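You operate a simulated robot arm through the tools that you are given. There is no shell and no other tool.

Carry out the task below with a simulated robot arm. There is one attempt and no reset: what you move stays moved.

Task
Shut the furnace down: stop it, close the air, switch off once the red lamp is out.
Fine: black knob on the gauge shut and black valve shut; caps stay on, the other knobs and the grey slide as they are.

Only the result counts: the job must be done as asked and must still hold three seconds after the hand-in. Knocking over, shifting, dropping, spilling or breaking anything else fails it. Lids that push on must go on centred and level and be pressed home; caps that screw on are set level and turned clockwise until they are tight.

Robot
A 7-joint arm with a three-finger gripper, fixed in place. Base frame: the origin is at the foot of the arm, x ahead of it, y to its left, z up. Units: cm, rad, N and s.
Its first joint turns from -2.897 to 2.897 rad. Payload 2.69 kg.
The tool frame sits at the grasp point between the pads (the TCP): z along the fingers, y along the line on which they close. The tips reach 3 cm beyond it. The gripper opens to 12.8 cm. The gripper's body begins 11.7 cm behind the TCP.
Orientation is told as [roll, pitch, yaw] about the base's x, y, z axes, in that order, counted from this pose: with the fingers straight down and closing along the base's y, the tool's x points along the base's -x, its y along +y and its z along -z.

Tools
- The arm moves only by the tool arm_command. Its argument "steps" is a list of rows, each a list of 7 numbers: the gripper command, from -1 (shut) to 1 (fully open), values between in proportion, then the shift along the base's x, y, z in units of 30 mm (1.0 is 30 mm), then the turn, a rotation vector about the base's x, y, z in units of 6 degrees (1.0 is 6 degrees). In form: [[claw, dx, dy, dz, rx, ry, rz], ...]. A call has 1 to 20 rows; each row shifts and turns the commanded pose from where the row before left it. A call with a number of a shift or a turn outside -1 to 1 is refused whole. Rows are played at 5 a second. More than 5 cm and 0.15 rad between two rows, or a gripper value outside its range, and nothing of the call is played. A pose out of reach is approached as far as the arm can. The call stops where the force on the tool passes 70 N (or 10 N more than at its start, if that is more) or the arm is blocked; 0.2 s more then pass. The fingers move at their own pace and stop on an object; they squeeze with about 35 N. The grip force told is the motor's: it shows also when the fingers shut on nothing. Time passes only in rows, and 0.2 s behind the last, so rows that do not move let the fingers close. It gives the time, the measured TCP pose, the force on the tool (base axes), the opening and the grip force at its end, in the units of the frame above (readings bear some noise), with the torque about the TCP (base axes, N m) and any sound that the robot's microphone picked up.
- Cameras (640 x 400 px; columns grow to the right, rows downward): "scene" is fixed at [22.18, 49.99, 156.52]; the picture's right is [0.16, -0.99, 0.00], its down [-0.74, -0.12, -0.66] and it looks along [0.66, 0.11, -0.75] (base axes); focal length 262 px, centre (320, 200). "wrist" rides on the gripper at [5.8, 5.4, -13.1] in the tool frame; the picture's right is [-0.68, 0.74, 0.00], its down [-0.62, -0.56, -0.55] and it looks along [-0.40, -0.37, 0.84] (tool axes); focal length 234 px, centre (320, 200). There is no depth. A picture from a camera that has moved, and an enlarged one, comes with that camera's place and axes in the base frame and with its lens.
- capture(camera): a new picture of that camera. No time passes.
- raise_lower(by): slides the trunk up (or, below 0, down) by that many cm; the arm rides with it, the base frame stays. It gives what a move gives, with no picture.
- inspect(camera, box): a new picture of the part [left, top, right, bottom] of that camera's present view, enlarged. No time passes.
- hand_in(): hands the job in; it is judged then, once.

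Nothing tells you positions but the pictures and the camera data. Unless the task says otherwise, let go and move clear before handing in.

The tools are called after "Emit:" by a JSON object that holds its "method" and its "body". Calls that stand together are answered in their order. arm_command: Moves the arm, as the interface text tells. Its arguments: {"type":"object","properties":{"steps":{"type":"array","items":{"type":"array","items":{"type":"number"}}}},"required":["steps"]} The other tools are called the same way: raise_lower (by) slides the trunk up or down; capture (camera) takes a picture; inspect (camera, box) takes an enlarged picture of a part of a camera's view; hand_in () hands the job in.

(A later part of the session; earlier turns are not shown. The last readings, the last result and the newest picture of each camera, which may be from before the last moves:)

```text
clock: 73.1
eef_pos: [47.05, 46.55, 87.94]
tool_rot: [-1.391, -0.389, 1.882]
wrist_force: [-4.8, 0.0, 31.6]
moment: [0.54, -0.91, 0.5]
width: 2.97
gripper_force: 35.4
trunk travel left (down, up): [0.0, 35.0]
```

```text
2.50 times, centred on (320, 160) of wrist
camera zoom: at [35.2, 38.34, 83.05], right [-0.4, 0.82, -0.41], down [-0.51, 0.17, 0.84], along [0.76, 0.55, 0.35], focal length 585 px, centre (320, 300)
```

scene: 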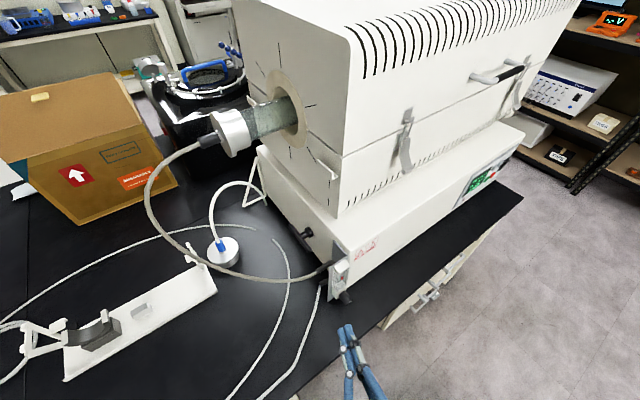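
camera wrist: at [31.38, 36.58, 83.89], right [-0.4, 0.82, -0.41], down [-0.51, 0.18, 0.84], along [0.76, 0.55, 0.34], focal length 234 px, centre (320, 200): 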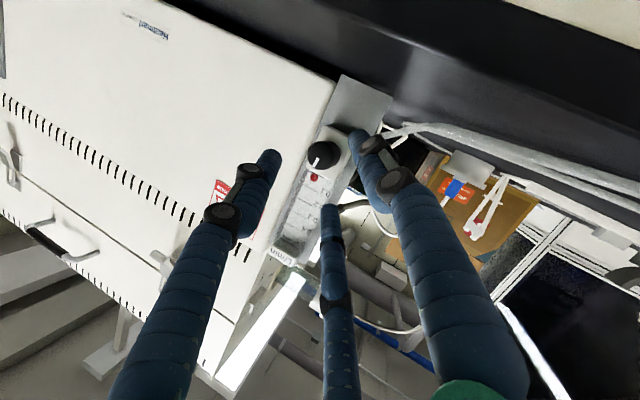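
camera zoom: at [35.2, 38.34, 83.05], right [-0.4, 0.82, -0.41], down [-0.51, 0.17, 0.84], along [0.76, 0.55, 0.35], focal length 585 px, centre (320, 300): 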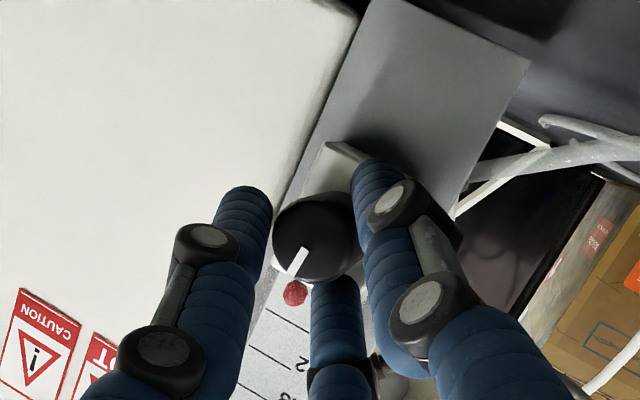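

Gripped. I'll relieve the load and turn counter-clockwise again.

Emit:
{"method": "arm_command", "body": {"steps": [[-1, 0, 0, 0.1, 0, 0, 0], [-1, -0.005, 0.01, -0.02, -0.7071, -0.7071, 0], [-1, -0.005, 0.01, -0.02, -0.7071, -0.7071, 0], [-1, 0, 0, -0.02, -0.7071, -0.7071, 0]]}}

Emit:
{"method": "inspect", "body": {"camera": "scene", "box": [300, 230, 370, 310]}}

Emit:
{"method": "inspect", "body": {"camera": "wrist", "box": [220, 80, 420, 240]}}

```text
clock: 74.1
eef_pos: [46.77, 46.64, 87.81]
tool_rot: [-1.525, -0.102, 1.916]
wrist_force: [-16.4, 1.4, 17.3]
moment: [0.6, -0.03, 0.43]
width: 2.8
gripper_force: 45.2
trunk travel left (down, up): [0.0, 35.0]
```

```text
5.00 times, centred on (335, 270) of scene
camera zoom: at [22.18, 49.99, 156.52], right [0.16, -0.99, 0.0], down [-0.74, -0.12, -0.66], along [0.66, 0.11, -0.75], focal length 1312 px, centre (245, -150)
```

zoom: 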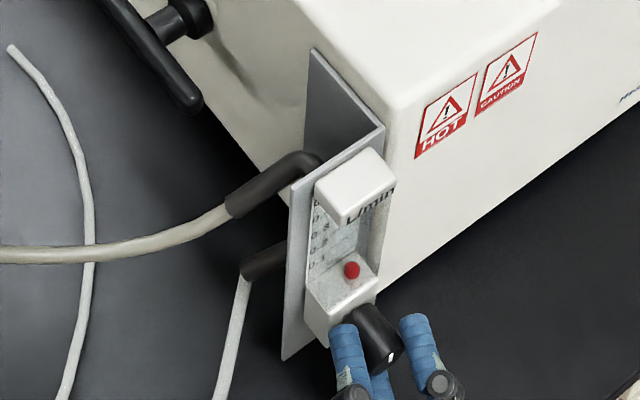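

```text
2.50 times, centred on (320, 160) of wrist
camera zoom: at [36.19, 37.16, 82.45], right [-0.28, 0.69, -0.66], down [-0.68, 0.34, 0.65], along [0.68, 0.63, 0.37], focal length 585 px, centre (320, 300)
```

zoom: 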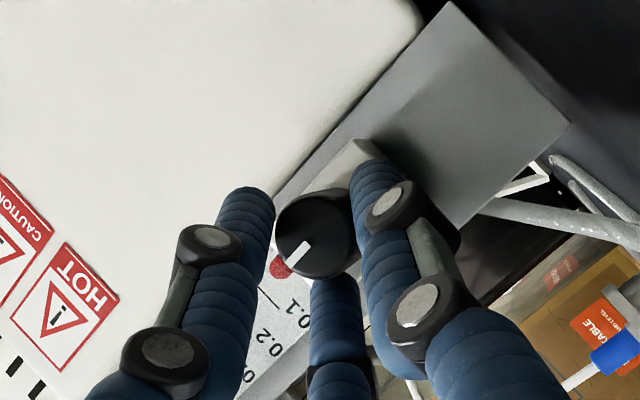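

Emit:
{"method": "arm_command", "body": {"steps": [[-1, -0.03, 0.0, 0.02, -0.7071, -0.7071, 0], [-1, 0, 0, -0.02, -0.7071, -0.7071, 0], [-1, 0, 0, -0.02, -0.7071, -0.7071, 0], [-1, 0.005, -0.005, -0.02, -0.7071, -0.7071, 0]]}}

Emit:
{"method": "inspect", "body": {"camera": "scene", "box": [300, 230, 370, 310]}}

Emit:
{"method": "inspect", "body": {"camera": "wrist", "box": [220, 80, 420, 240]}}

```text
clock: 75.1
eef_pos: [46.77, 46.51, 87.41]
tool_rot: [-1.703, 0.278, 1.904]
wrist_force: [-20.3, 15.8, -22.2]
moment: [-0.04, 1.04, 0.79]
width: 2.77
gripper_force: 44.8
trunk travel left (down, up): [0.0, 35.0]
```

```text
5.00 times, centred on (335, 270) of scene
camera zoom: at [22.18, 49.99, 156.52], right [0.16, -0.99, 0.0], down [-0.74, -0.12, -0.66], along [0.66, 0.11, -0.75], focal length 1312 px, centre (245, -150)
```

zoom: 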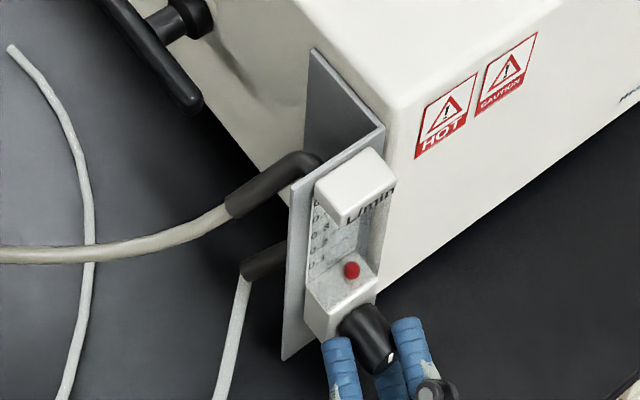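

```text
2.50 times, centred on (320, 160) of wrist
camera zoom: at [37.72, 35.52, 82.21], right [-0.06, 0.46, -0.89], down [-0.82, 0.48, 0.3], along [0.57, 0.75, 0.35], focal length 585 px, centre (320, 300)
```

zoom: 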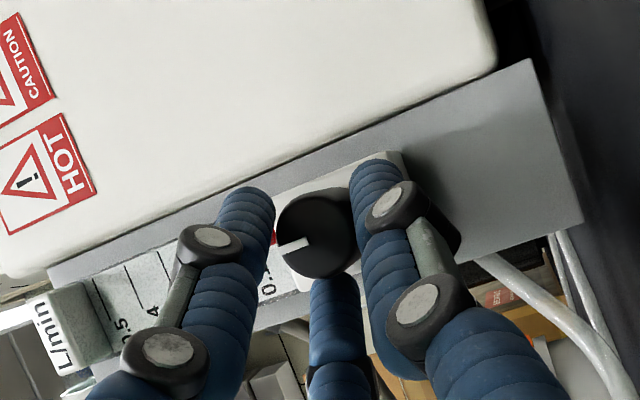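

The knob now stays put with its pointer at 12 o'clock while my fingers slip round it, so it seems to be at its stop. I'll release, back off and check the float.

Emit:
{"method": "arm_command", "body": {"steps": [[-0.1, 0, 0, 0, 0, 0, 0], [-0.1, 0, 0, 0, 0, 0, 0], [-0.1, -0.5, -0.24, -0.05, 0, 0, 0], [-0.1, -0.5, -0.24, -0.05, 0, 0, 0], [-0.1, -0.5, -0.24, -0.05, 0, 0, 0], [-0.1, 0, 0, 0, 0, 0, 0]]}}

Emit:
{"method": "capture", "body": {"camera": "wrist"}}

Emit:
{"method": "inspect", "body": {"camera": "wrist", "box": [230, 120, 350, 210]}}

Emit:
{"method": "inspect", "body": {"camera": "scene", "box": [300, 230, 370, 310]}}

Emit:
{"method": "inspect", "body": {"camera": "scene", "box": [455, 140, 535, 210]}}

```text
clock: 76.5
eef_pos: [42.45, 44.41, 87.11]
tool_rot: [-1.707, 0.277, 1.9]
wrist_force: [0.3, 0.3, 0.8]
moment: [0.0, 0.0, 0.02]
width: 5.76
gripper_force: 0.0
trunk travel left (down, up): [0.0, 35.0]
```

```text
taken
camera wrist: at [33.41, 33.4, 81.85], right [-0.05, 0.46, -0.89], down [-0.82, 0.48, 0.3], along [0.57, 0.74, 0.35], focal length 234 px, centre (320, 200)
```

wrist: 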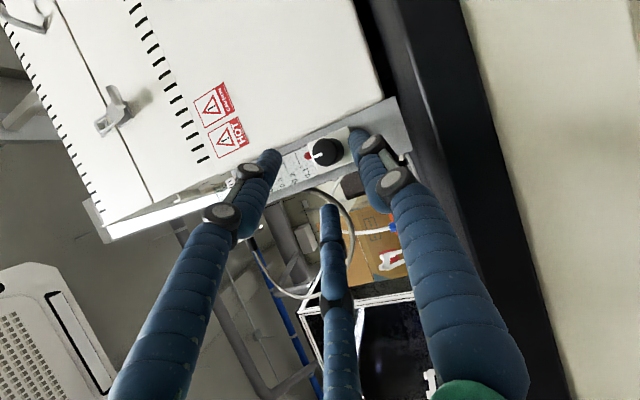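

```text
4.44 times, centred on (290, 165) of wrist
camera zoom: at [33.41, 33.4, 81.85], right [-0.05, 0.46, -0.89], down [-0.82, 0.48, 0.3], along [0.57, 0.74, 0.35], focal length 1041 px, centre (453, 356)
```

zoom: 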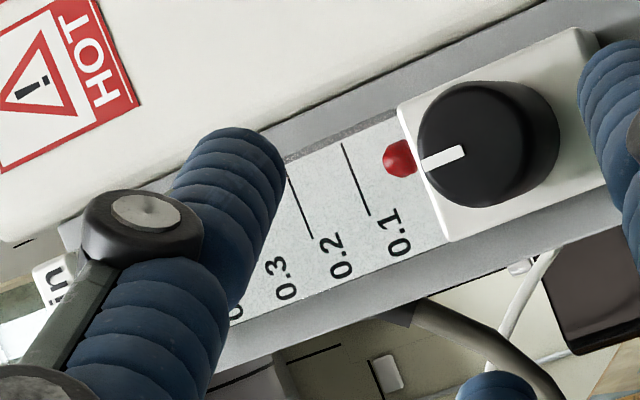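

```text
5.00 times, centred on (335, 270) of scene
camera zoom: at [22.18, 49.99, 156.52], right [0.16, -0.99, 0.0], down [-0.74, -0.12, -0.66], along [0.66, 0.11, -0.75], focal length 1312 px, centre (245, -150)
```

zoom: 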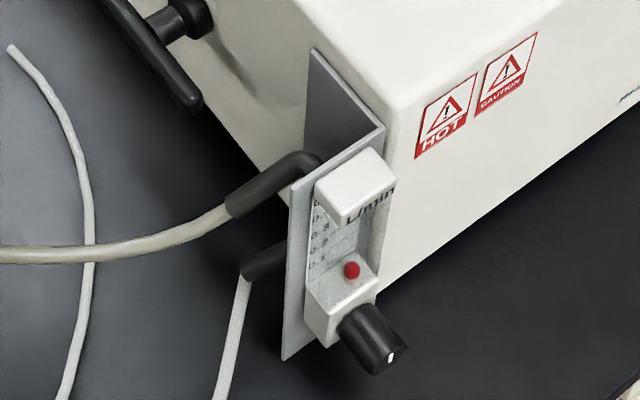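

```text
5.71 times, centred on (495, 175) of scene
camera zoom: at [22.18, 49.99, 156.52], right [0.16, -0.99, 0.0], down [-0.74, -0.12, -0.66], along [0.66, 0.11, -0.75], focal length 1500 px, centre (-680, 343)
```

zoom: 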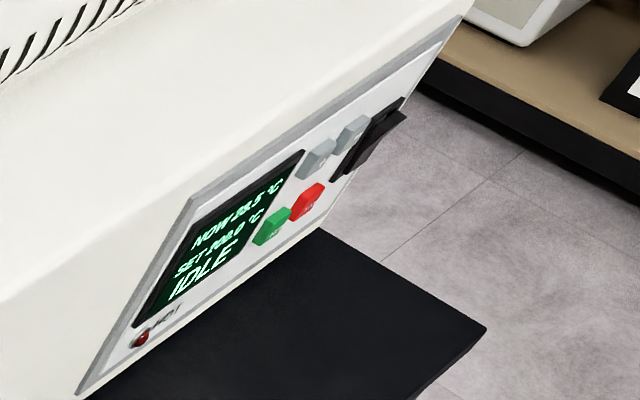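

The float is at zero with the pointer at 12 o'clock, and the furnace now shows IDLE with the red lamp out. Before the valve, I want to be sure which "black valve" is meant and what state it's in. I'll follow the supply tubes to the left with the wrist camera.

Emit:
{"method": "arm_command", "body": {"steps": [[-0.1, -0.5, -0.2, 0.5, 0, 0, 0], [-0.5, -0.3, 0.2, 0.8, 0.7, 0.7, 0], [-1, -0.3, 0.3, 0.9, 0.7, 0.7, 0], [-1, -0.2, 0.4, 0.9, 0.7, 0.7, 0], [-1, 0, 0.3, 0.9, 0.7, 0.7, 0], [-1, 0, 0.3, 0.9, 0.7, 0.7, 0], [-1, 0, 0.3, 0.6, 0.7, 0.7, 0], [-1, 0, 0.3, 0.3, 0.7, 0.7, 0], [-1, 0, 0.3, 0, 0.7, 0.7, 0], [-1, 0, 0.3, 0, 0, 0, 1], [-1, 0, 0.3, 0, 0, 0, 1], [-1, 0, 0.3, 0, 0, 0, 1], [-1, 0, 0.3, 0, 0, 0, 1], [-1, 0, 0.3, 0, 0, 0, 1], [-1, 0, 0.3, 0, 0, 0, 1], [-1, 0, 0, 0, 0, 0, 1], [-1, 0, 0, 0, 0, 0, 1], [-1, 0, 0, 0, 0, 0, 0]]}}

Emit:
{"method": "capture", "body": {"camera": "wrist"}}

Emit:
{"method": "capture", "body": {"camera": "scene"}}

```text
clock: 80.3
eef_pos: [37.34, 55.62, 105.08]
tool_rot: [-1.333, -0.472, 2.402]
wrist_force: [-0.2, -0.5, 1.0]
moment: [-0.06, 0.03, 0.02]
width: 0.21
gripper_force: 30.6
out of reach, approached as far as the arm can: row 14, 15, 16, 17
trunk travel left (down, up): [0.0, 35.0]
```

```text
taken
camera wrist: at [31.11, 42.57, 100.56], right [-0.8, 0.5, -0.33], down [-0.45, -0.13, 0.89], along [0.4, 0.86, 0.33], focal length 234 px, centre (320, 200)
```

wrist: 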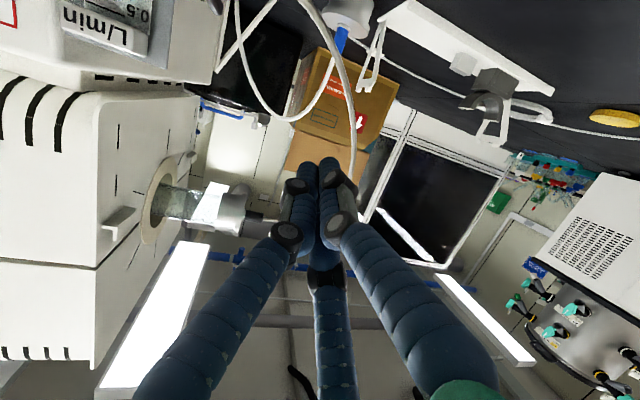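

```text
taken
```

scene: 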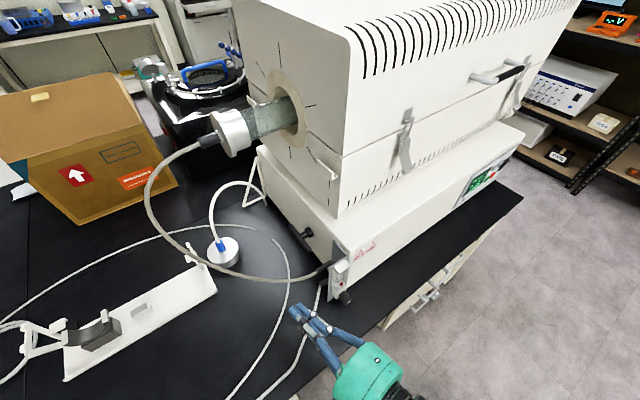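

There's a panel with handles at lower right, and a small grey tab on the furnace end, which may be the slide. I'll zoom in on both.

Emit:
{"method": "inspect", "body": {"camera": "wrist", "box": [480, 140, 640, 400]}}

Emit:
{"method": "inspect", "body": {"camera": "wrist", "box": [480, 240, 640, 400]}}

Emit:
{"method": "inspect", "body": {"camera": "wrist", "box": [80, 150, 260, 280]}}

Emit:
{"method": "inspect", "body": {"camera": "wrist", "box": [340, 0, 560, 160]}}

```text
1.54 times, centred on (560, 270) of wrist
camera zoom: at [31.11, 42.57, 100.56], right [-0.8, 0.5, -0.33], down [-0.45, -0.13, 0.89], along [0.4, 0.86, 0.33], focal length 360 px, centre (-49, 92)
```

zoom: 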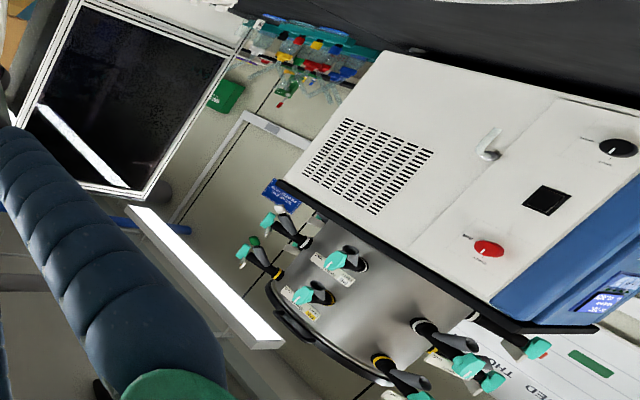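

```text
2.50 times, centred on (560, 320) of wrist
camera zoom: at [31.11, 42.57, 100.56], right [-0.8, 0.5, -0.33], down [-0.45, -0.13, 0.89], along [0.4, 0.86, 0.33], focal length 585 px, centre (-280, -100)
```

zoom: 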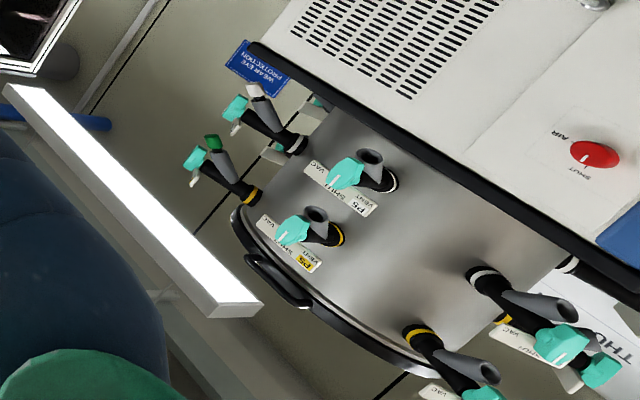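

```text
3.08 times, centred on (170, 215) of wrist
camera zoom: at [31.11, 42.57, 100.56], right [-0.8, 0.5, -0.33], down [-0.45, -0.13, 0.89], along [0.4, 0.86, 0.33], focal length 720 px, centre (782, 154)
```

zoom: 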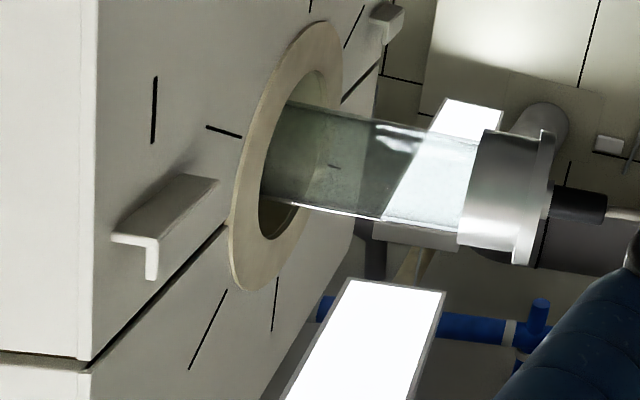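

```text
2.50 times, centred on (450, 80) of wrist
camera zoom: at [31.11, 42.57, 100.56], right [-0.8, 0.5, -0.33], down [-0.45, -0.13, 0.89], along [0.4, 0.86, 0.33], focal length 585 px, centre (-5, 500)
```

zoom: 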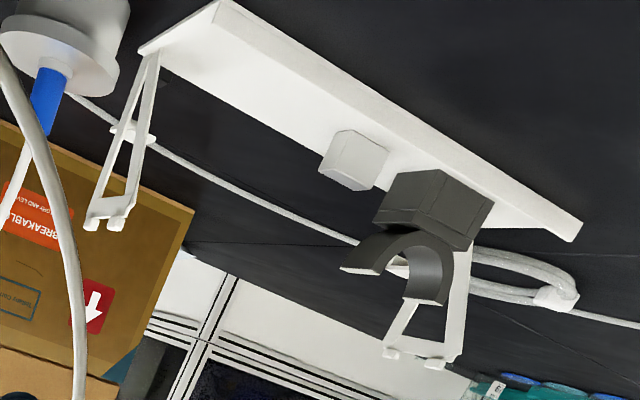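

There's another machine far to the left with a red knob (AIR/SHUT), a black knob and other controls. I need a proper look at where the flowmeter's supply tube goes, so I'll raise up and swing left.

Emit:
{"method": "raise_lower", "body": {"by": 15}}

Emit:
{"method": "arm_command", "body": {"steps": [[-1, -0.8, 0.3, 0, 0, 0, 0.8], [-1, -0.8, 0.3, 0, 0, 0, 0.8], [-1, -0.8, 0.3, 0, 0, 0, 0.8], [-1, -0.9, 0.2, 0, 0, 0, 0.8], [-1, -0.9, 0.2, 0, 0, 0, 0.8], [-1, -0.9, 0.1, 0, 0, 0, 0.8], [-1, -0.9, 0, 0, 0, 0, 0.8], [-1, -0.9, 0, 0, 0, 0, 0.8], [-1, -0.9, 0, 0, 0, 0, 0.8], [-1, -0.9, 0, 0, 0, 0, 0.8], [-1, 0, 0, 0, 0, 0, 0]]}}

Emit:
{"method": "capture", "body": {"camera": "wrist"}}

Emit:
{"method": "capture", "body": {"camera": "scene"}}

```text
clock: 82.1
eef_pos: [37.34, 55.79, 119.96]
tool_rot: [-1.331, -0.473, 2.402]
wrist_force: [0.6, 0.0, -0.2]
moment: [0.03, 0.02, 0.01]
width: 0.19
gripper_force: 31.5
trunk travel left (down, up): [-15.0, 20.0]
```

```text
clock: 84.7
eef_pos: [8.11, 60.72, 123.6]
tool_rot: [-1.302, -0.453, 2.893]
wrist_force: [0.1, 0.8, -0.2]
moment: [-0.02, -0.03, 0.0]
width: 0.22
gripper_force: 31.2
out of reach, approached as far as the arm can: row 1, 2, 4, 5, 6, 7, 8, 9, 10
trunk travel left (down, up): [-15.0, 20.0]
stopped in row 11: the arm was blocked; the commanded pose is now the measured one
```

```text
taken
camera wrist: at [9.1, 46.04, 119.54], right [-0.94, 0.04, -0.34], down [-0.34, -0.31, 0.89], along [-0.07, 0.95, 0.3], focal length 234 px, centre (320, 200)
```

wrist: 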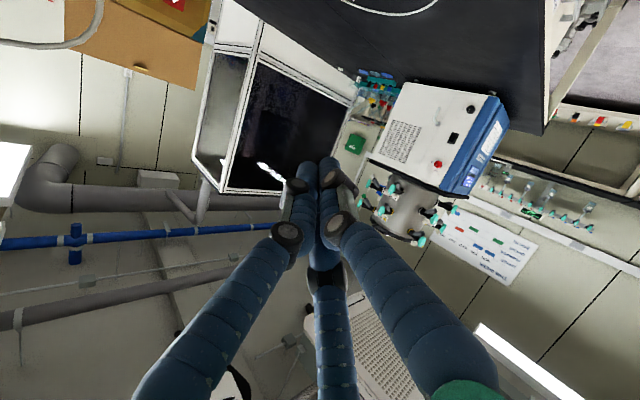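

```text
taken
```

scene: 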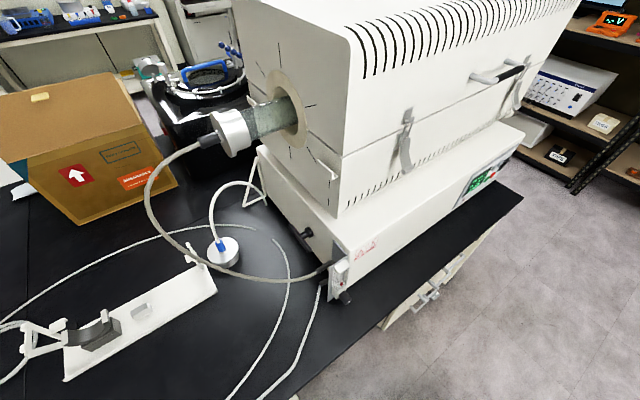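

Emit:
{"method": "arm_command", "body": {"steps": [[-1, 0.2, 0, 0, -1, 0, 0], [-1, 0.2, 0, 0, -1, 0, 0], [-1, 0.2, 0, 0, -1, 0, 0], [-1, 0.2, 0, 0, -1, 0, 0], [-1, 0.2, 0, 0, -1, 0, 0], [-1, 0, 0, 0, -1, 0, 0], [-1, 0, 0, 0, -1, 0, 0], [-1, 0, 0, 0, -1, 0, 0], [-1, 0, 0, 0, -1, 0, 0], [-1, 0, 0, 0, -1, 0, 0], [-1, 0, 0, 0, 0, 0, 0]]}}

Emit:
{"method": "capture", "body": {"camera": "wrist"}}

```text
clock: 87.3
eef_pos: [16.89, 58.19, 122.6]
tool_rot: [-0.512, -0.075, 2.534]
wrist_force: [-0.2, -1.4, 0.5]
moment: [0.15, 0.04, 0.04]
width: 0.21
gripper_force: 31.3
out of reach, approached as far as the arm can: row 5, 6, 7, 8, 9
trunk travel left (down, up): [-15.0, 20.0]
stopped in row 11: the arm was blocked; the commanded pose is now the measured one
```

```text
taken
camera wrist: at [15.96, 45.41, 131.0], right [-0.94, -0.13, -0.31], down [-0.33, 0.5, 0.8], along [0.05, 0.86, -0.52], focal length 234 px, centre (320, 200)
```

wrist: 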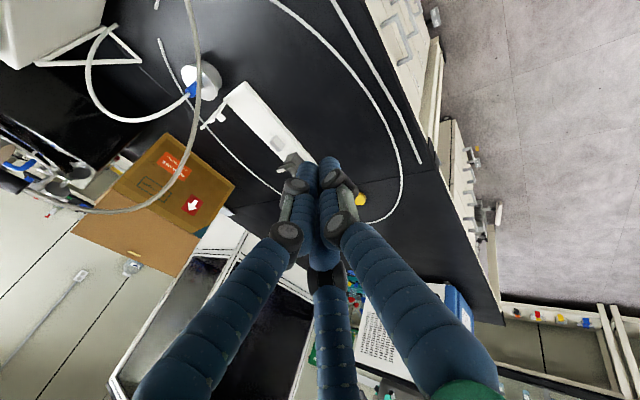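

Emit:
{"method": "inspect", "body": {"camera": "wrist", "box": [340, 80, 520, 240]}}

Emit:
{"method": "inspect", "body": {"camera": "wrist", "box": [220, 60, 400, 230]}}

Emit:
{"method": "inspect", "body": {"camera": "wrist", "box": [340, 250, 500, 400]}}

```text
2.50 times, centred on (430, 160) of wrist
camera zoom: at [15.96, 45.41, 131.0], right [-0.94, -0.13, -0.31], down [-0.33, 0.5, 0.8], along [0.05, 0.86, -0.52], focal length 585 px, centre (45, 300)
```

zoom: 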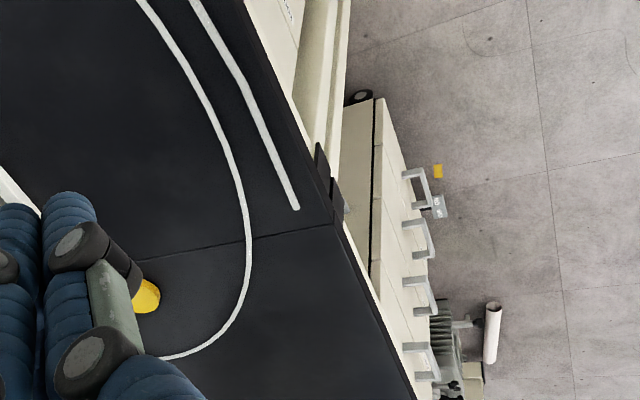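

```text
2.35 times, centred on (310, 145) of wrist
camera zoom: at [15.96, 45.41, 131.0], right [-0.94, -0.13, -0.31], down [-0.33, 0.5, 0.8], along [0.05, 0.86, -0.52], focal length 551 px, centre (344, 329)
```

zoom: 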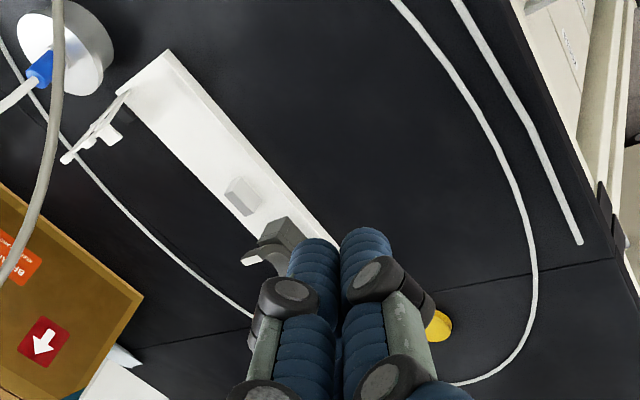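

```text
2.67 times, centred on (420, 325) of wrist
camera zoom: at [15.96, 45.41, 131.0], right [-0.94, -0.13, -0.31], down [-0.33, 0.5, 0.8], along [0.05, 0.86, -0.52], focal length 624 px, centre (53, -133)
```

zoom: 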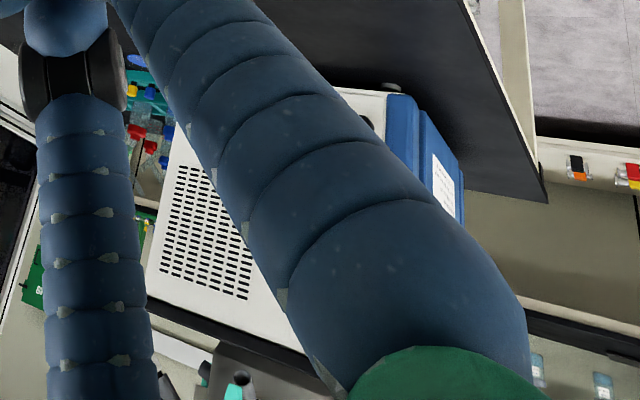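

No other valve is on the supply line; the tube just ends on the bench. So the black valve is most likely the T-handle. I'll check the furnace's right-hand end as well before deciding, going there with the tool down.

Emit:
{"method": "arm_command", "body": {"steps": [[-1, 0.3, -0.2, 0, -0.894, 0.448, 0], [-1, 0.3, -0.2, 0, -0.894, 0.448, 0], [-1, 0.3, -0.2, 0, -0.894, 0.448, 0], [-1, 0.3, -0.2, 0, -0.894, 0.448, 0], [-1, 0.3, -0.2, 0, -0.894, 0.448, 0], [-1, 0.6, -0.4, 0, 0, 0, -1], [-1, 0.6, -0.4, 0, 0, 0, -1], [-1, 0.6, -0.5, 0, 0, 0, -1], [-1, 0.6, -0.6, 0, 0, 0, -1], [-1, 0.6, -0.6, 0, 0, 0, -1], [-1, 0.6, -0.6, 0, 0, 0, -1], [-1, 0.6, -0.8, 0, 0, 0, -1], [-1, 0.6, -0.9, 0, 0, 0, -1], [-1, 0.6, -0.9, 0, 0, 0, -1], [-1, 0.6, -0.9, 0, 0, 0, -1], [-1, 0.6, -0.9, 0, 0, 0, -1], [-1, 0.6, -0.9, 0, 0, 0, -1], [-1, 0.5, -0.9, 0, 0, 0, -1], [-1, 0.5, -0.9, 0, 0, 0, -1], [-1, 0, 0, 0, 0, 0, 0]]}}

Emit:
{"method": "capture", "body": {"camera": "wrist"}}

Emit:
{"method": "capture", "body": {"camera": "scene"}}

```text
clock: 91.5
eef_pos: [45.53, 25.29, 122.54]
tool_rot: [0.01, 0.002, 1.062]
wrist_force: [-1.0, -1.0, -0.1]
moment: [0.0, 0.0, 0.03]
width: 0.18
gripper_force: 31.7
trunk travel left (down, up): [-15.0, 20.0]
```

```text
taken
camera wrist: at [38.09, 22.81, 135.76], right [-0.31, 0.95, 0.01], down [0.8, 0.26, 0.54], along [0.51, 0.17, -0.84], focal length 234 px, centre (320, 200)
```

wrist: 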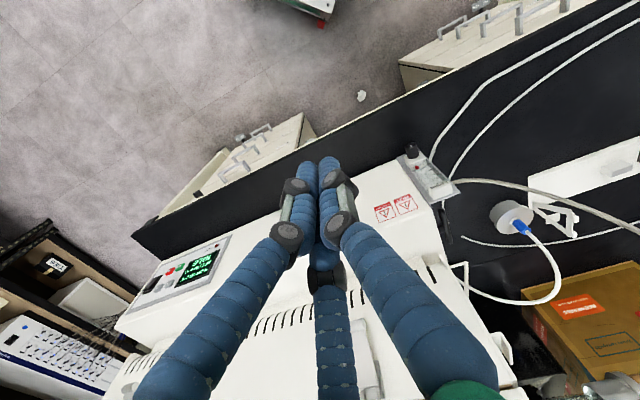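

```text
taken
```

scene: 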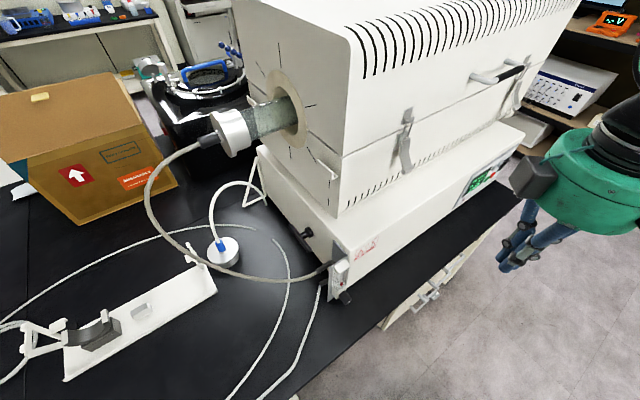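

Emit:
{"method": "arm_command", "body": {"steps": [[-1, 0.4, -1, 0, 0, 0, -1], [-1, 0.4, -1, 0, 0, 0, -1], [-1, 0.4, -1, 0, 0, 0, -1], [-1, 0.4, -1, 0, 0, 0, -1], [-1, 0.4, -1, 0, 0, 0, -1], [-1, 0.4, -1, 0, 0, 0, -1], [-1, 0.4, -1, 0, 0, 0, -1], [-1, 0.4, -1, 0, 0, 0, -1], [-1, 0.4, -1, 0, 0, 0, -1], [-1, 0.4, -1, 0, 0, 0, -1], [-1, 0.5, -1, 0, 0, 0, 0], [-1, 0.5, -1, 0, 0, 0, 0], [-1, 0.5, -1, 0, 0, 0, 0], [-1, 0.5, -1, 0, 0, 0, 0], [-1, 0.5, -1, 0, 0, 0, 0], [-1, 0.5, -1, 0, 0, 0, 0], [-1, 0.5, -1, 0, 0, 0, 0], [-1, 0.5, -1, 0, 0, 0, 0], [-1, 0.5, -1, 0, 0, 0, 0], [-1, 0, 0, 0, 0, 0, 0]]}}

Emit:
{"method": "arm_command", "body": {"steps": [[-1, 0.3, -0.3, -0.3, 0.7071, -0.7071, 0], [-1, 0.3, -0.3, -0.3, 0.7071, -0.7071, 0], [-1, 0.3, -0.3, -0.3, 0.7071, -0.7071, 0], [-1, 0.3, -0.3, -0.3, 0.7071, -0.7071, 0], [-1, 0.3, -0.3, -0.3, 0.7071, -0.7071, 0], [-1, 0.3, -0.3, -0.3, 0.7071, -0.7071, 0], [-1, 0.3, -0.3, -0.3, 0.7071, -0.7071, 0], [-1, 0.3, -0.3, -0.3, 0.7071, -0.7071, 0], [-1, 0.3, -0.3, -0.3, 0.7071, -0.7071, 0], [-1, 0.3, -0.3, -0.3, 0.7071, -0.7071, 0], [-1, 0.3, -0.3, 0, 0.7071, -0.7071, 0], [-1, 0.3, -0.3, 0, 0.7071, -0.7071, 0], [-1, 0.3, -0.3, 0, 0.7071, -0.7071, 0], [-1, 0, 0, 0, 0, 0, 0]]}}

Emit:
{"method": "capture", "body": {"camera": "wrist"}}

```text
clock: 95.7
eef_pos: [70.67, -31.86, 122.5]
tool_rot: [0.011, 0.003, 0.011]
wrist_force: [0.9, 0.1, 0.1]
moment: [0.04, 0.07, 0.01]
width: 0.18
gripper_force: 30.6
trunk travel left (down, up): [-15.0, 20.0]
```

```text
clock: 98.7
eef_pos: [82.8, -43.49, 113.17]
tool_rot: [1.286, -0.775, -0.572]
wrist_force: [0.1, -0.2, -0.6]
moment: [0.07, -0.04, 0.04]
width: 0.21
gripper_force: 31.5
trunk travel left (down, up): [-15.0, 20.0]
```

```text
taken
camera wrist: at [68.12, -47.18, 115.48], right [0.1, 0.18, 0.98], down [0.23, -0.96, 0.15], along [0.97, 0.2, -0.14], focal length 234 px, centre (320, 200)
```

wrist: 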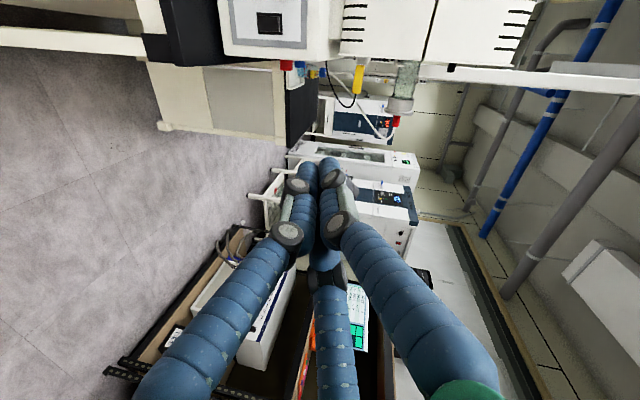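

The right end of the furnace is now in view, so I'll zoom in on it.

Emit:
{"method": "inspect", "body": {"camera": "wrist", "box": [270, 40, 450, 160]}}

Emit:
{"method": "inspect", "body": {"camera": "wrist", "box": [270, 45, 350, 105]}}

Emit:
{"method": "inspect", "body": {"camera": "wrist", "box": [350, 55, 430, 145]}}

```text
3.33 times, centred on (360, 100) of wrist
camera zoom: at [68.12, -47.18, 115.48], right [0.1, 0.18, 0.98], down [0.23, -0.96, 0.15], along [0.97, 0.2, -0.14], focal length 781 px, centre (187, 533)
```

zoom: 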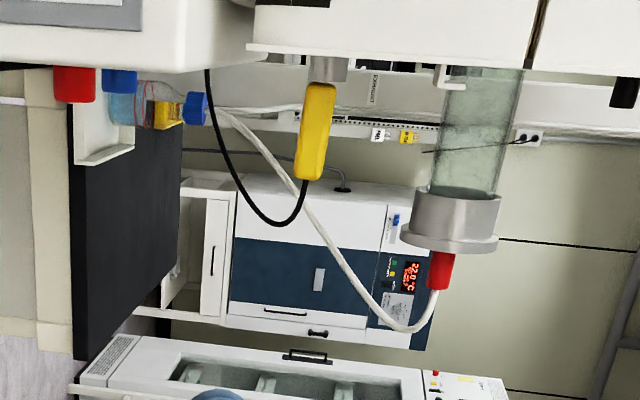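

```text
6.67 times, centred on (310, 75) of wrist
camera zoom: at [68.12, -47.18, 115.48], right [0.1, 0.18, 0.98], down [0.23, -0.96, 0.15], along [0.97, 0.2, -0.14], focal length 1561 px, centre (387, 1033)
```

zoom: 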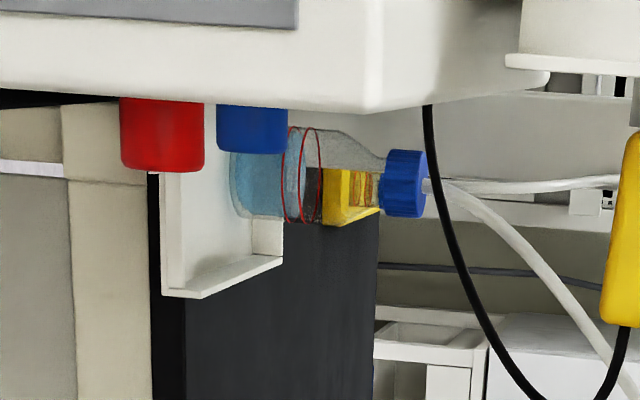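

```text
4.44 times, centred on (390, 100) of wrist
camera zoom: at [68.12, -47.18, 115.48], right [0.1, 0.18, 0.98], down [0.23, -0.96, 0.15], along [0.97, 0.2, -0.14], focal length 1041 px, centre (9, 644)
```

zoom: 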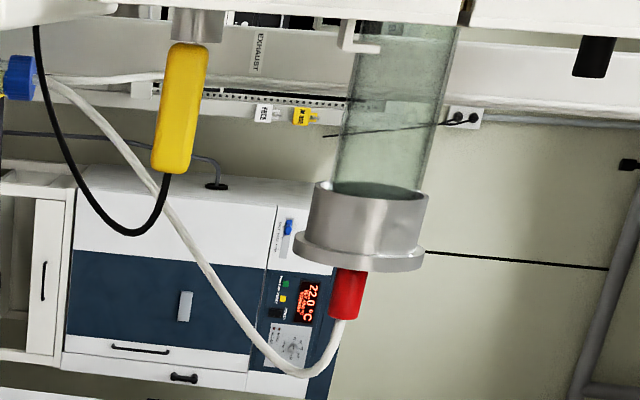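

On the right end there are a red and a blue knob, an exhaust bubbler and a thermocouple; these are the things to leave alone. So the black valve is the T-handle on the left end. Air was flowing at the start, so it starts open. I'll head back left with the tool down.

Emit:
{"method": "arm_command", "body": {"steps": [[-1, -0.3, 0.3, 0.3, -0.7071, 0.7071, 0], [-1, -0.3, 0.3, 0.3, -0.7071, 0.7071, 0], [-1, -0.3, 0.3, 0.3, -0.7071, 0.7071, 0], [-1, -0.3, 0.3, 0.3, -0.7071, 0.7071, 0], [-1, -0.3, 0.3, 0.3, -0.7071, 0.7071, 0], [-1, -0.3, 0.3, 0.3, -0.7071, 0.7071, 0], [-1, -0.3, 0.3, 0.3, -0.7071, 0.7071, 0], [-1, -0.3, 0.3, 0.3, -0.7071, 0.7071, 0], [-1, -0.3, 0.3, 0.3, -0.7071, 0.7071, 0], [-1, -0.3, 0.3, 0.3, -0.7071, 0.7071, 0], [-1, -0.3, 0.5, 0, -0.7071, 0.7071, 0], [-1, -0.3, 0.5, 0, -0.7071, 0.7071, 0], [-1, -0.3, 0.7, 0, -0.7071, 0.7071, 0], [-1, -0.4, 1, 0, 0, 0, 0.7], [-1, -0.4, 1, 0, 0, 0, 0.7], [-1, -0.4, 1, 0, 0, 0, 0.7], [-1, -0.4, 1, 0, 0, 0, 0.7], [-1, -0.4, 1, 0, 0, 0, 0.7], [-1, -0.4, 1, 0, 0, 0, 0.7], [-1, 0, 0, 0, 0, 0, 0]]}}

Emit:
{"method": "arm_command", "body": {"steps": [[-1, -0.4, 1, 0, 0, 0, 0.4], [-1, -0.4, 1, 0, 0, 0, 0.4], [-1, -0.4, 1, 0, 0, 0, 0.4], [-1, -0.4, 1, 0, 0, 0, 0.4], [-1, -0.4, 1, 0, 0, 0, 0.4], [-1, -0.4, 1, 0, 0, 0, 0.4], [-1, -0.4, 1, 0, 0, 0, 0.4], [-1, -0.4, 1, 0, 0, 0, 0.4], [-1, -0.4, 1, 0, 0, 0, 0], [-1, -0.3, 1, 0, 0, 0, 0], [-1, -0.3, 1, 0, 0, 0, 0], [-1, -0.3, 1, 0, 0, 0, 0], [-1, 0, 0, 0, 0, 0, 0]]}}

Emit:
{"method": "capture", "body": {"camera": "scene"}}

```text
clock: 102.9
eef_pos: [63.7, -11.47, 122.34]
tool_rot: [0.008, 0.001, 0.454]
wrist_force: [-0.8, 0.2, 0.3]
moment: [-0.04, -0.03, 0.02]
width: 0.2
gripper_force: 30.6
trunk travel left (down, up): [-15.0, 20.0]
```

```text
clock: 105.7
eef_pos: [50.31, 24.63, 122.54]
tool_rot: [0.009, 0.002, 0.787]
wrist_force: [-0.3, -0.1, -0.5]
moment: [-0.02, 0.0, -0.03]
width: 0.2
gripper_force: 31.8
trunk travel left (down, up): [-15.0, 20.0]
```

```text
taken
```

scene: 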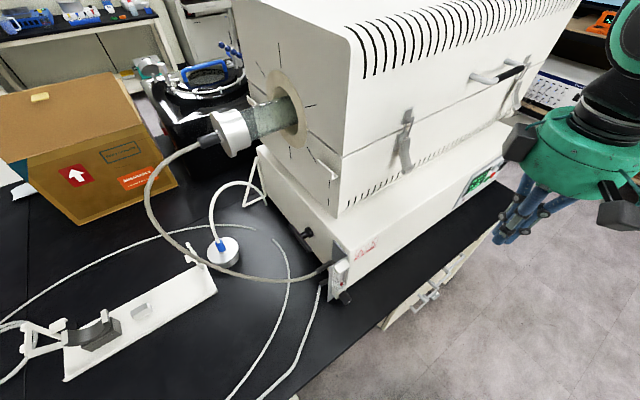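

Emit:
{"method": "arm_command", "body": {"steps": [[-1, -0.5, 0.97, 0, 0, 0, 0], [-1, -0.5, 0.97, 0, 0, 0, 0], [-1, -0.5, 0.97, 0, 0, 0, 0], [-1, -0.5, 0.97, 0, 0, 0, 0], [-1, -0.5, 0.97, 0, 0, 0, 0], [-1, -0.5, 0.97, 0, 0, 0, 0], [-1, -0.5, 0.97, 0, 0, 0, 0], [-1, 0, 0.9, 0, 0, -1, 0], [-1, 0, 0.9, 0, 0, -1, 0], [-1, 0.2, 0.9, 0, 0, -1, 0], [-1, 0.3, 0.7, -0.4, 0, -1, 0], [-1, 0.4, 0.3, -0.5, 0, -1, 0], [-1, 0.5, 0.2, -0.5, 0, -1, 0], [-1, 0.5, 0, -0.5, 0, 0, 0], [-1, 0, 0, 0, 0, 0, 0]]}}

Emit:
{"method": "capture", "body": {"camera": "scene"}}

Emit:
{"method": "capture", "body": {"camera": "wrist"}}

```text
clock: 108.9
eef_pos: [45.4, 56.63, 116.53]
tool_rot: [-0.465, -0.426, 0.89]
wrist_force: [0.0, 0.4, -0.3]
moment: [-0.02, 0.02, 0.01]
width: 0.23
gripper_force: 31.5
trunk travel left (down, up): [-15.0, 20.0]
```

```text
taken
```

scene: 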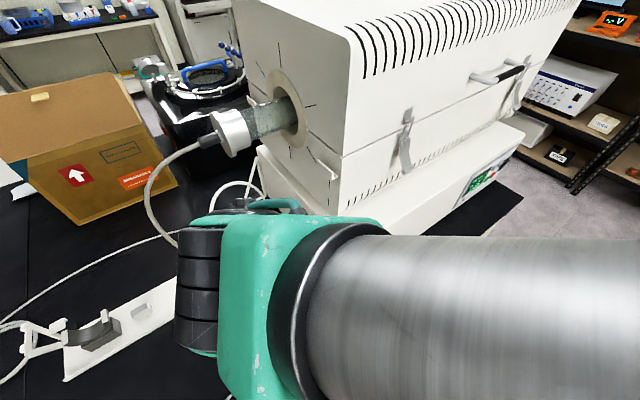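

```text
taken
camera wrist: at [31.41, 56.31, 122.6], right [-0.04, 1.0, -0.02], down [0.36, 0.03, 0.93], along [0.93, 0.03, -0.36], focal length 234 px, centre (320, 200)
```

wrist: 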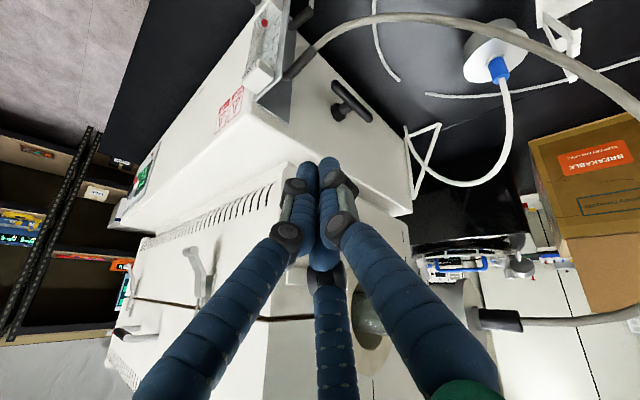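

Emit:
{"method": "inspect", "body": {"camera": "wrist", "box": [300, 50, 420, 150]}}

```text
4.00 times, centred on (360, 100) of wrist
camera zoom: at [31.41, 56.31, 122.6], right [-0.04, 1.0, -0.02], down [0.36, 0.03, 0.93], along [0.93, 0.03, -0.36], focal length 937 px, centre (160, 600)
```

zoom: 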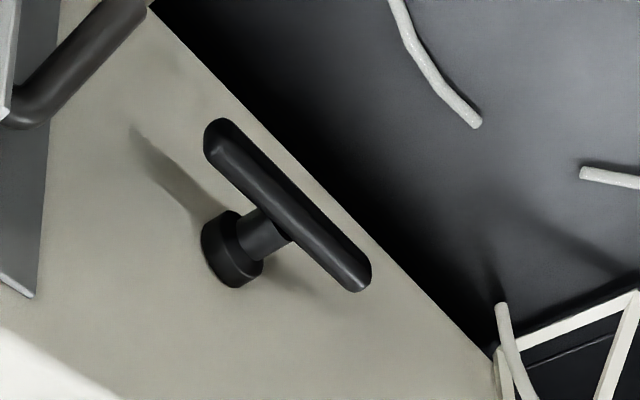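

A clear view: a T-handle with a central stem, bar horizontal from (59.2, 59.1, 92.2) to (66.2, 66.4, 92.8). I'll bring the closed fingertips just above the front end of the bar.

Emit:
{"method": "arm_command", "body": {"steps": [[-1, 0.714, 0.186, -0.9, 0, 0, 0], [-1, 0.714, 0.186, -0.9, 0, 0, 0], [-1, 0.714, 0.186, -0.9, 0, 0, 0], [-1, 0.714, 0.186, -0.9, 0, 0, 0], [-1, 0.714, 0.186, -0.9, 0, 0, 0], [-1, 0.714, 0.186, -0.9, 0, 0, 0], [-1, 0, 0, 0, 0, 0, 0]]}}

Emit:
{"method": "inspect", "body": {"camera": "wrist", "box": [220, 80, 420, 240]}}

Emit:
{"method": "capture", "body": {"camera": "scene"}}

```text
clock: 110.5
eef_pos: [58.5, 60.16, 100.35]
tool_rot: [-0.467, -0.427, 0.895]
wrist_force: [0.8, 0.6, 0.1]
moment: [-0.02, 0.01, -0.04]
width: 0.23
gripper_force: 31.2
trunk travel left (down, up): [-15.0, 20.0]
```

```text
2.50 times, centred on (320, 160) of wrist
camera zoom: at [44.42, 59.77, 106.47], right [-0.04, 1.0, -0.02], down [0.36, 0.03, 0.93], along [0.93, 0.03, -0.36], focal length 585 px, centre (320, 300)
```

zoom: 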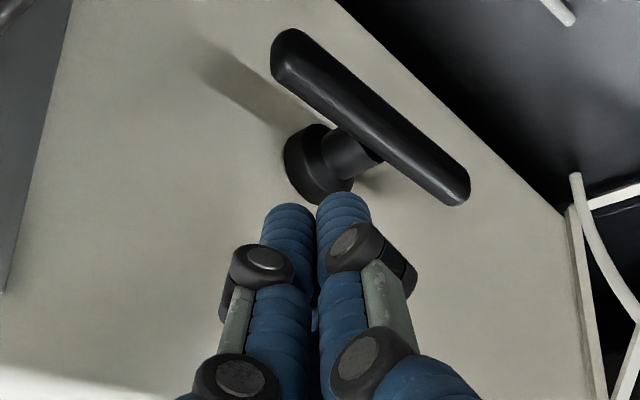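

```text
taken
```

scene: 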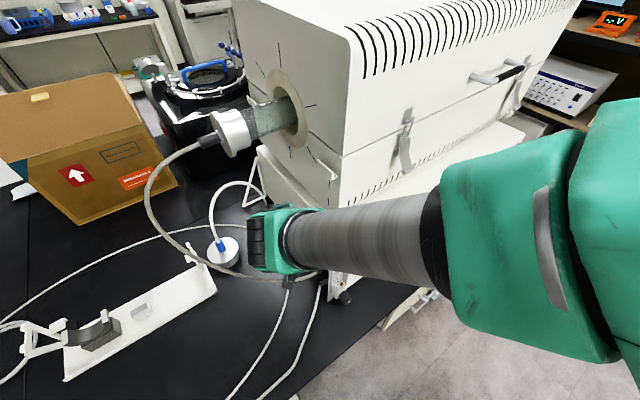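

Emit:
{"method": "arm_command", "body": {"steps": [[-1, -0.03, 0, -0.4, 0, 0, 0], [-1, -0.03, 0, -0.4, 0, 0, 0], [-1, -0.03, 0, -0.4, 0, 0, 0], [-1, 0, 0, 0, 0, 0, 0]]}}

Emit:
{"method": "inspect", "body": {"camera": "wrist", "box": [220, 80, 420, 240]}}

```text
clock: 111.5
eef_pos: [58.14, 60.09, 96.85]
tool_rot: [-0.466, -0.427, 0.891]
wrist_force: [-0.5, -0.1, 0.8]
moment: [-0.01, 0.03, 0.0]
width: 0.21
gripper_force: 31.6
trunk travel left (down, up): [-15.0, 20.0]
```

```text
2.50 times, centred on (320, 160) of wrist
camera zoom: at [44.02, 59.79, 102.95], right [-0.04, 1.0, -0.02], down [0.36, 0.03, 0.93], along [0.93, 0.03, -0.36], focal length 585 px, centre (320, 300)
```

zoom: 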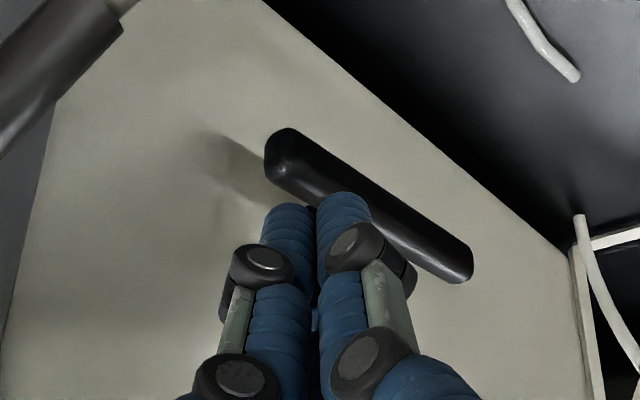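

The tip is just above the bar near its front end. I'll press down slowly along the handle's arc, with the front end going down (clockwise seen from the left).

Emit:
{"method": "arm_command", "body": {"steps": [[-1, -0.1, -0.1, -0.15, 0, 0, 0], [-1, 0, 0, -0.2, 0, 0, 0], [-1, -0.015, -0.015, -0.15, 0, 0, 0], [-1, -0.015, -0.015, -0.15, 0, 0, 0], [-1, 0.007, 0.007, -0.15, 0, 0, 0], [-1, 0.007, 0.007, -0.15, 0, 0, 0]]}}

Emit:
{"method": "inspect", "body": {"camera": "wrist", "box": [220, 80, 420, 240]}}

```text
clock: 112.7
eef_pos: [58.03, 60.21, 96.09]
tool_rot: [-0.465, -0.444, 0.893]
wrist_force: [4.6, 5.3, 24.6]
moment: [-0.04, -0.29, -0.17]
width: 0.19
gripper_force: 31.5
trunk travel left (down, up): [-15.0, 20.0]
stopped in row 5: the force on the tool passed its limit at 76 N (the readings are from after the stop); the commanded pose is now the measured one
```

```text
2.50 times, centred on (320, 160) of wrist
camera zoom: at [43.95, 59.78, 101.95], right [-0.04, 1.0, -0.01], down [0.35, 0.02, 0.94], along [0.94, 0.04, -0.35], focal length 585 px, centre (320, 300)
```

zoom: 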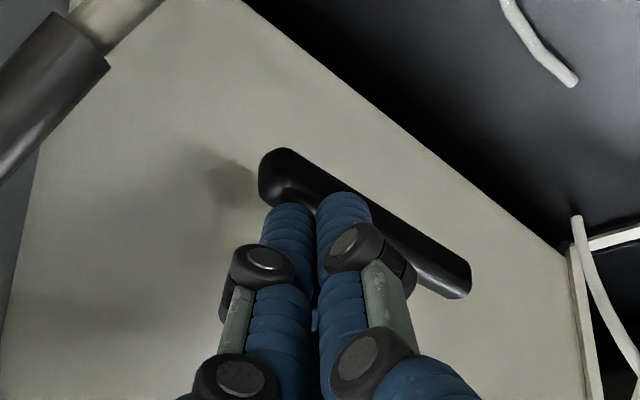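

Clockwise is blocked hard: 70 N with no movement, so the handle is at that stop. The knob also closed counter-clockwise, so I'll press the other (rear) end of the bar down to turn the valve counter-clockwise.

Emit:
{"method": "arm_command", "body": {"steps": [[-1, 0, 0, 0.8, 0, 0, 0], [-1, 0.3, 0.3, 0.6, 0, 0, 0], [-1, 0.6, 0.6, 0, 0, 0, 0], [-1, 0.6, 0.6, 0, 0, 0, 0], [-1, 0.4, 0.3, -0.2, 0, 0, 0], [-1, 0, 0, 0, 0, 0, 0]]}}

Emit:
{"method": "capture", "body": {"camera": "wrist"}}

Emit:
{"method": "capture", "body": {"camera": "scene"}}

```text
clock: 114.1
eef_pos: [63.57, 65.32, 99.02]
tool_rot: [-0.467, -0.437, 0.894]
wrist_force: [-0.5, 0.5, -0.6]
moment: [-0.01, 0.02, 0.02]
width: 0.19
gripper_force: 32.0
trunk travel left (down, up): [-15.0, 20.0]
```

```text
taken
camera wrist: at [49.57, 64.86, 104.9], right [-0.04, 1.0, -0.01], down [0.35, 0.03, 0.93], along [0.93, 0.03, -0.35], focal length 234 px, centre (320, 200)
```

wrist: 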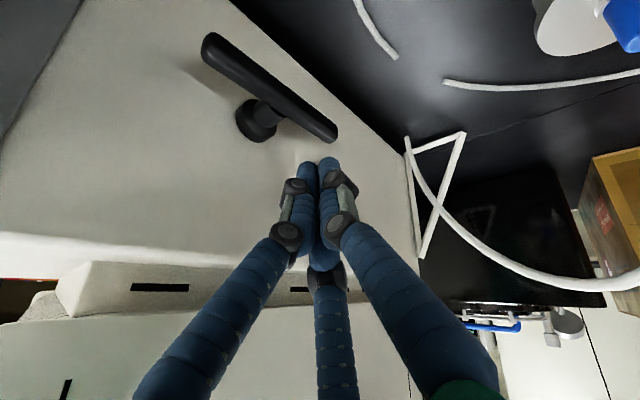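

```text
taken
```

scene: 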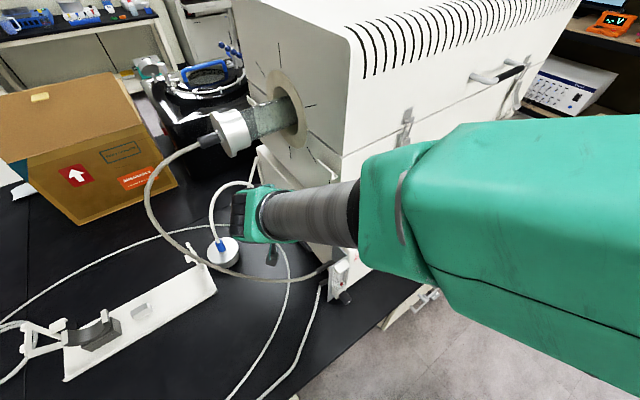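

Emit:
{"method": "arm_command", "body": {"steps": [[-1, 0, 0, -0.45, 0, 0, 0], [-1, 0, 0, -0.45, 0, 0, 0], [-1, 0, 0, -0.15, 0, 0, 0], [-1, 0, 0, -0.15, 0, 0, 0], [-1, 0, 0, -0.15, 0, 0, 0], [-1, 0, 0, -0.15, 0, 0, 0]]}}

Emit:
{"method": "capture", "body": {"camera": "wrist"}}

```text
clock: 115.5
eef_pos: [63.63, 65.43, 94.64]
tool_rot: [-0.468, -0.436, 0.892]
wrist_force: [2.0, 1.8, 1.8]
moment: [0.03, -0.1, 0.06]
width: 0.22
gripper_force: 31.4
trunk travel left (down, up): [-15.0, 20.0]
```

```text
taken
camera wrist: at [49.55, 64.94, 100.57], right [-0.04, 1.0, -0.01], down [0.35, 0.03, 0.93], along [0.93, 0.03, -0.35], focal length 234 px, centre (320, 200)
```

wrist: 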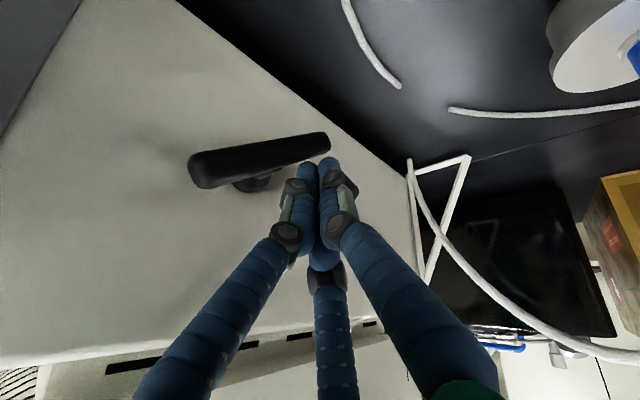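

The handle turns freely that way. I'll keep pushing down.

Emit:
{"method": "arm_command", "body": {"steps": [[-1, 0, 0, -0.15, 0, 0, 0], [-1, 0, 0, -0.15, 0, 0, 0], [-1, 0, 0, -0.15, 0, 0, 0], [-1, 0, 0, -0.15, 0, 0, 0]]}}

Emit:
{"method": "capture", "body": {"camera": "wrist"}}

```text
clock: 116.5
eef_pos: [63.7, 65.5, 92.91]
tool_rot: [-0.466, -0.438, 0.895]
wrist_force: [3.7, 4.5, 7.2]
moment: [-0.15, 0.09, 0.02]
width: 0.21
gripper_force: 30.8
trunk travel left (down, up): [-15.0, 20.0]
```

```text
taken
camera wrist: at [49.6, 65.05, 98.85], right [-0.04, 1.0, -0.01], down [0.35, 0.03, 0.94], along [0.93, 0.03, -0.35], focal length 234 px, centre (320, 200)
```

wrist: 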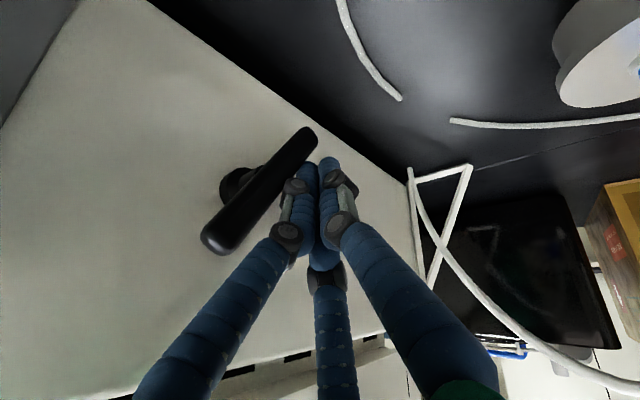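

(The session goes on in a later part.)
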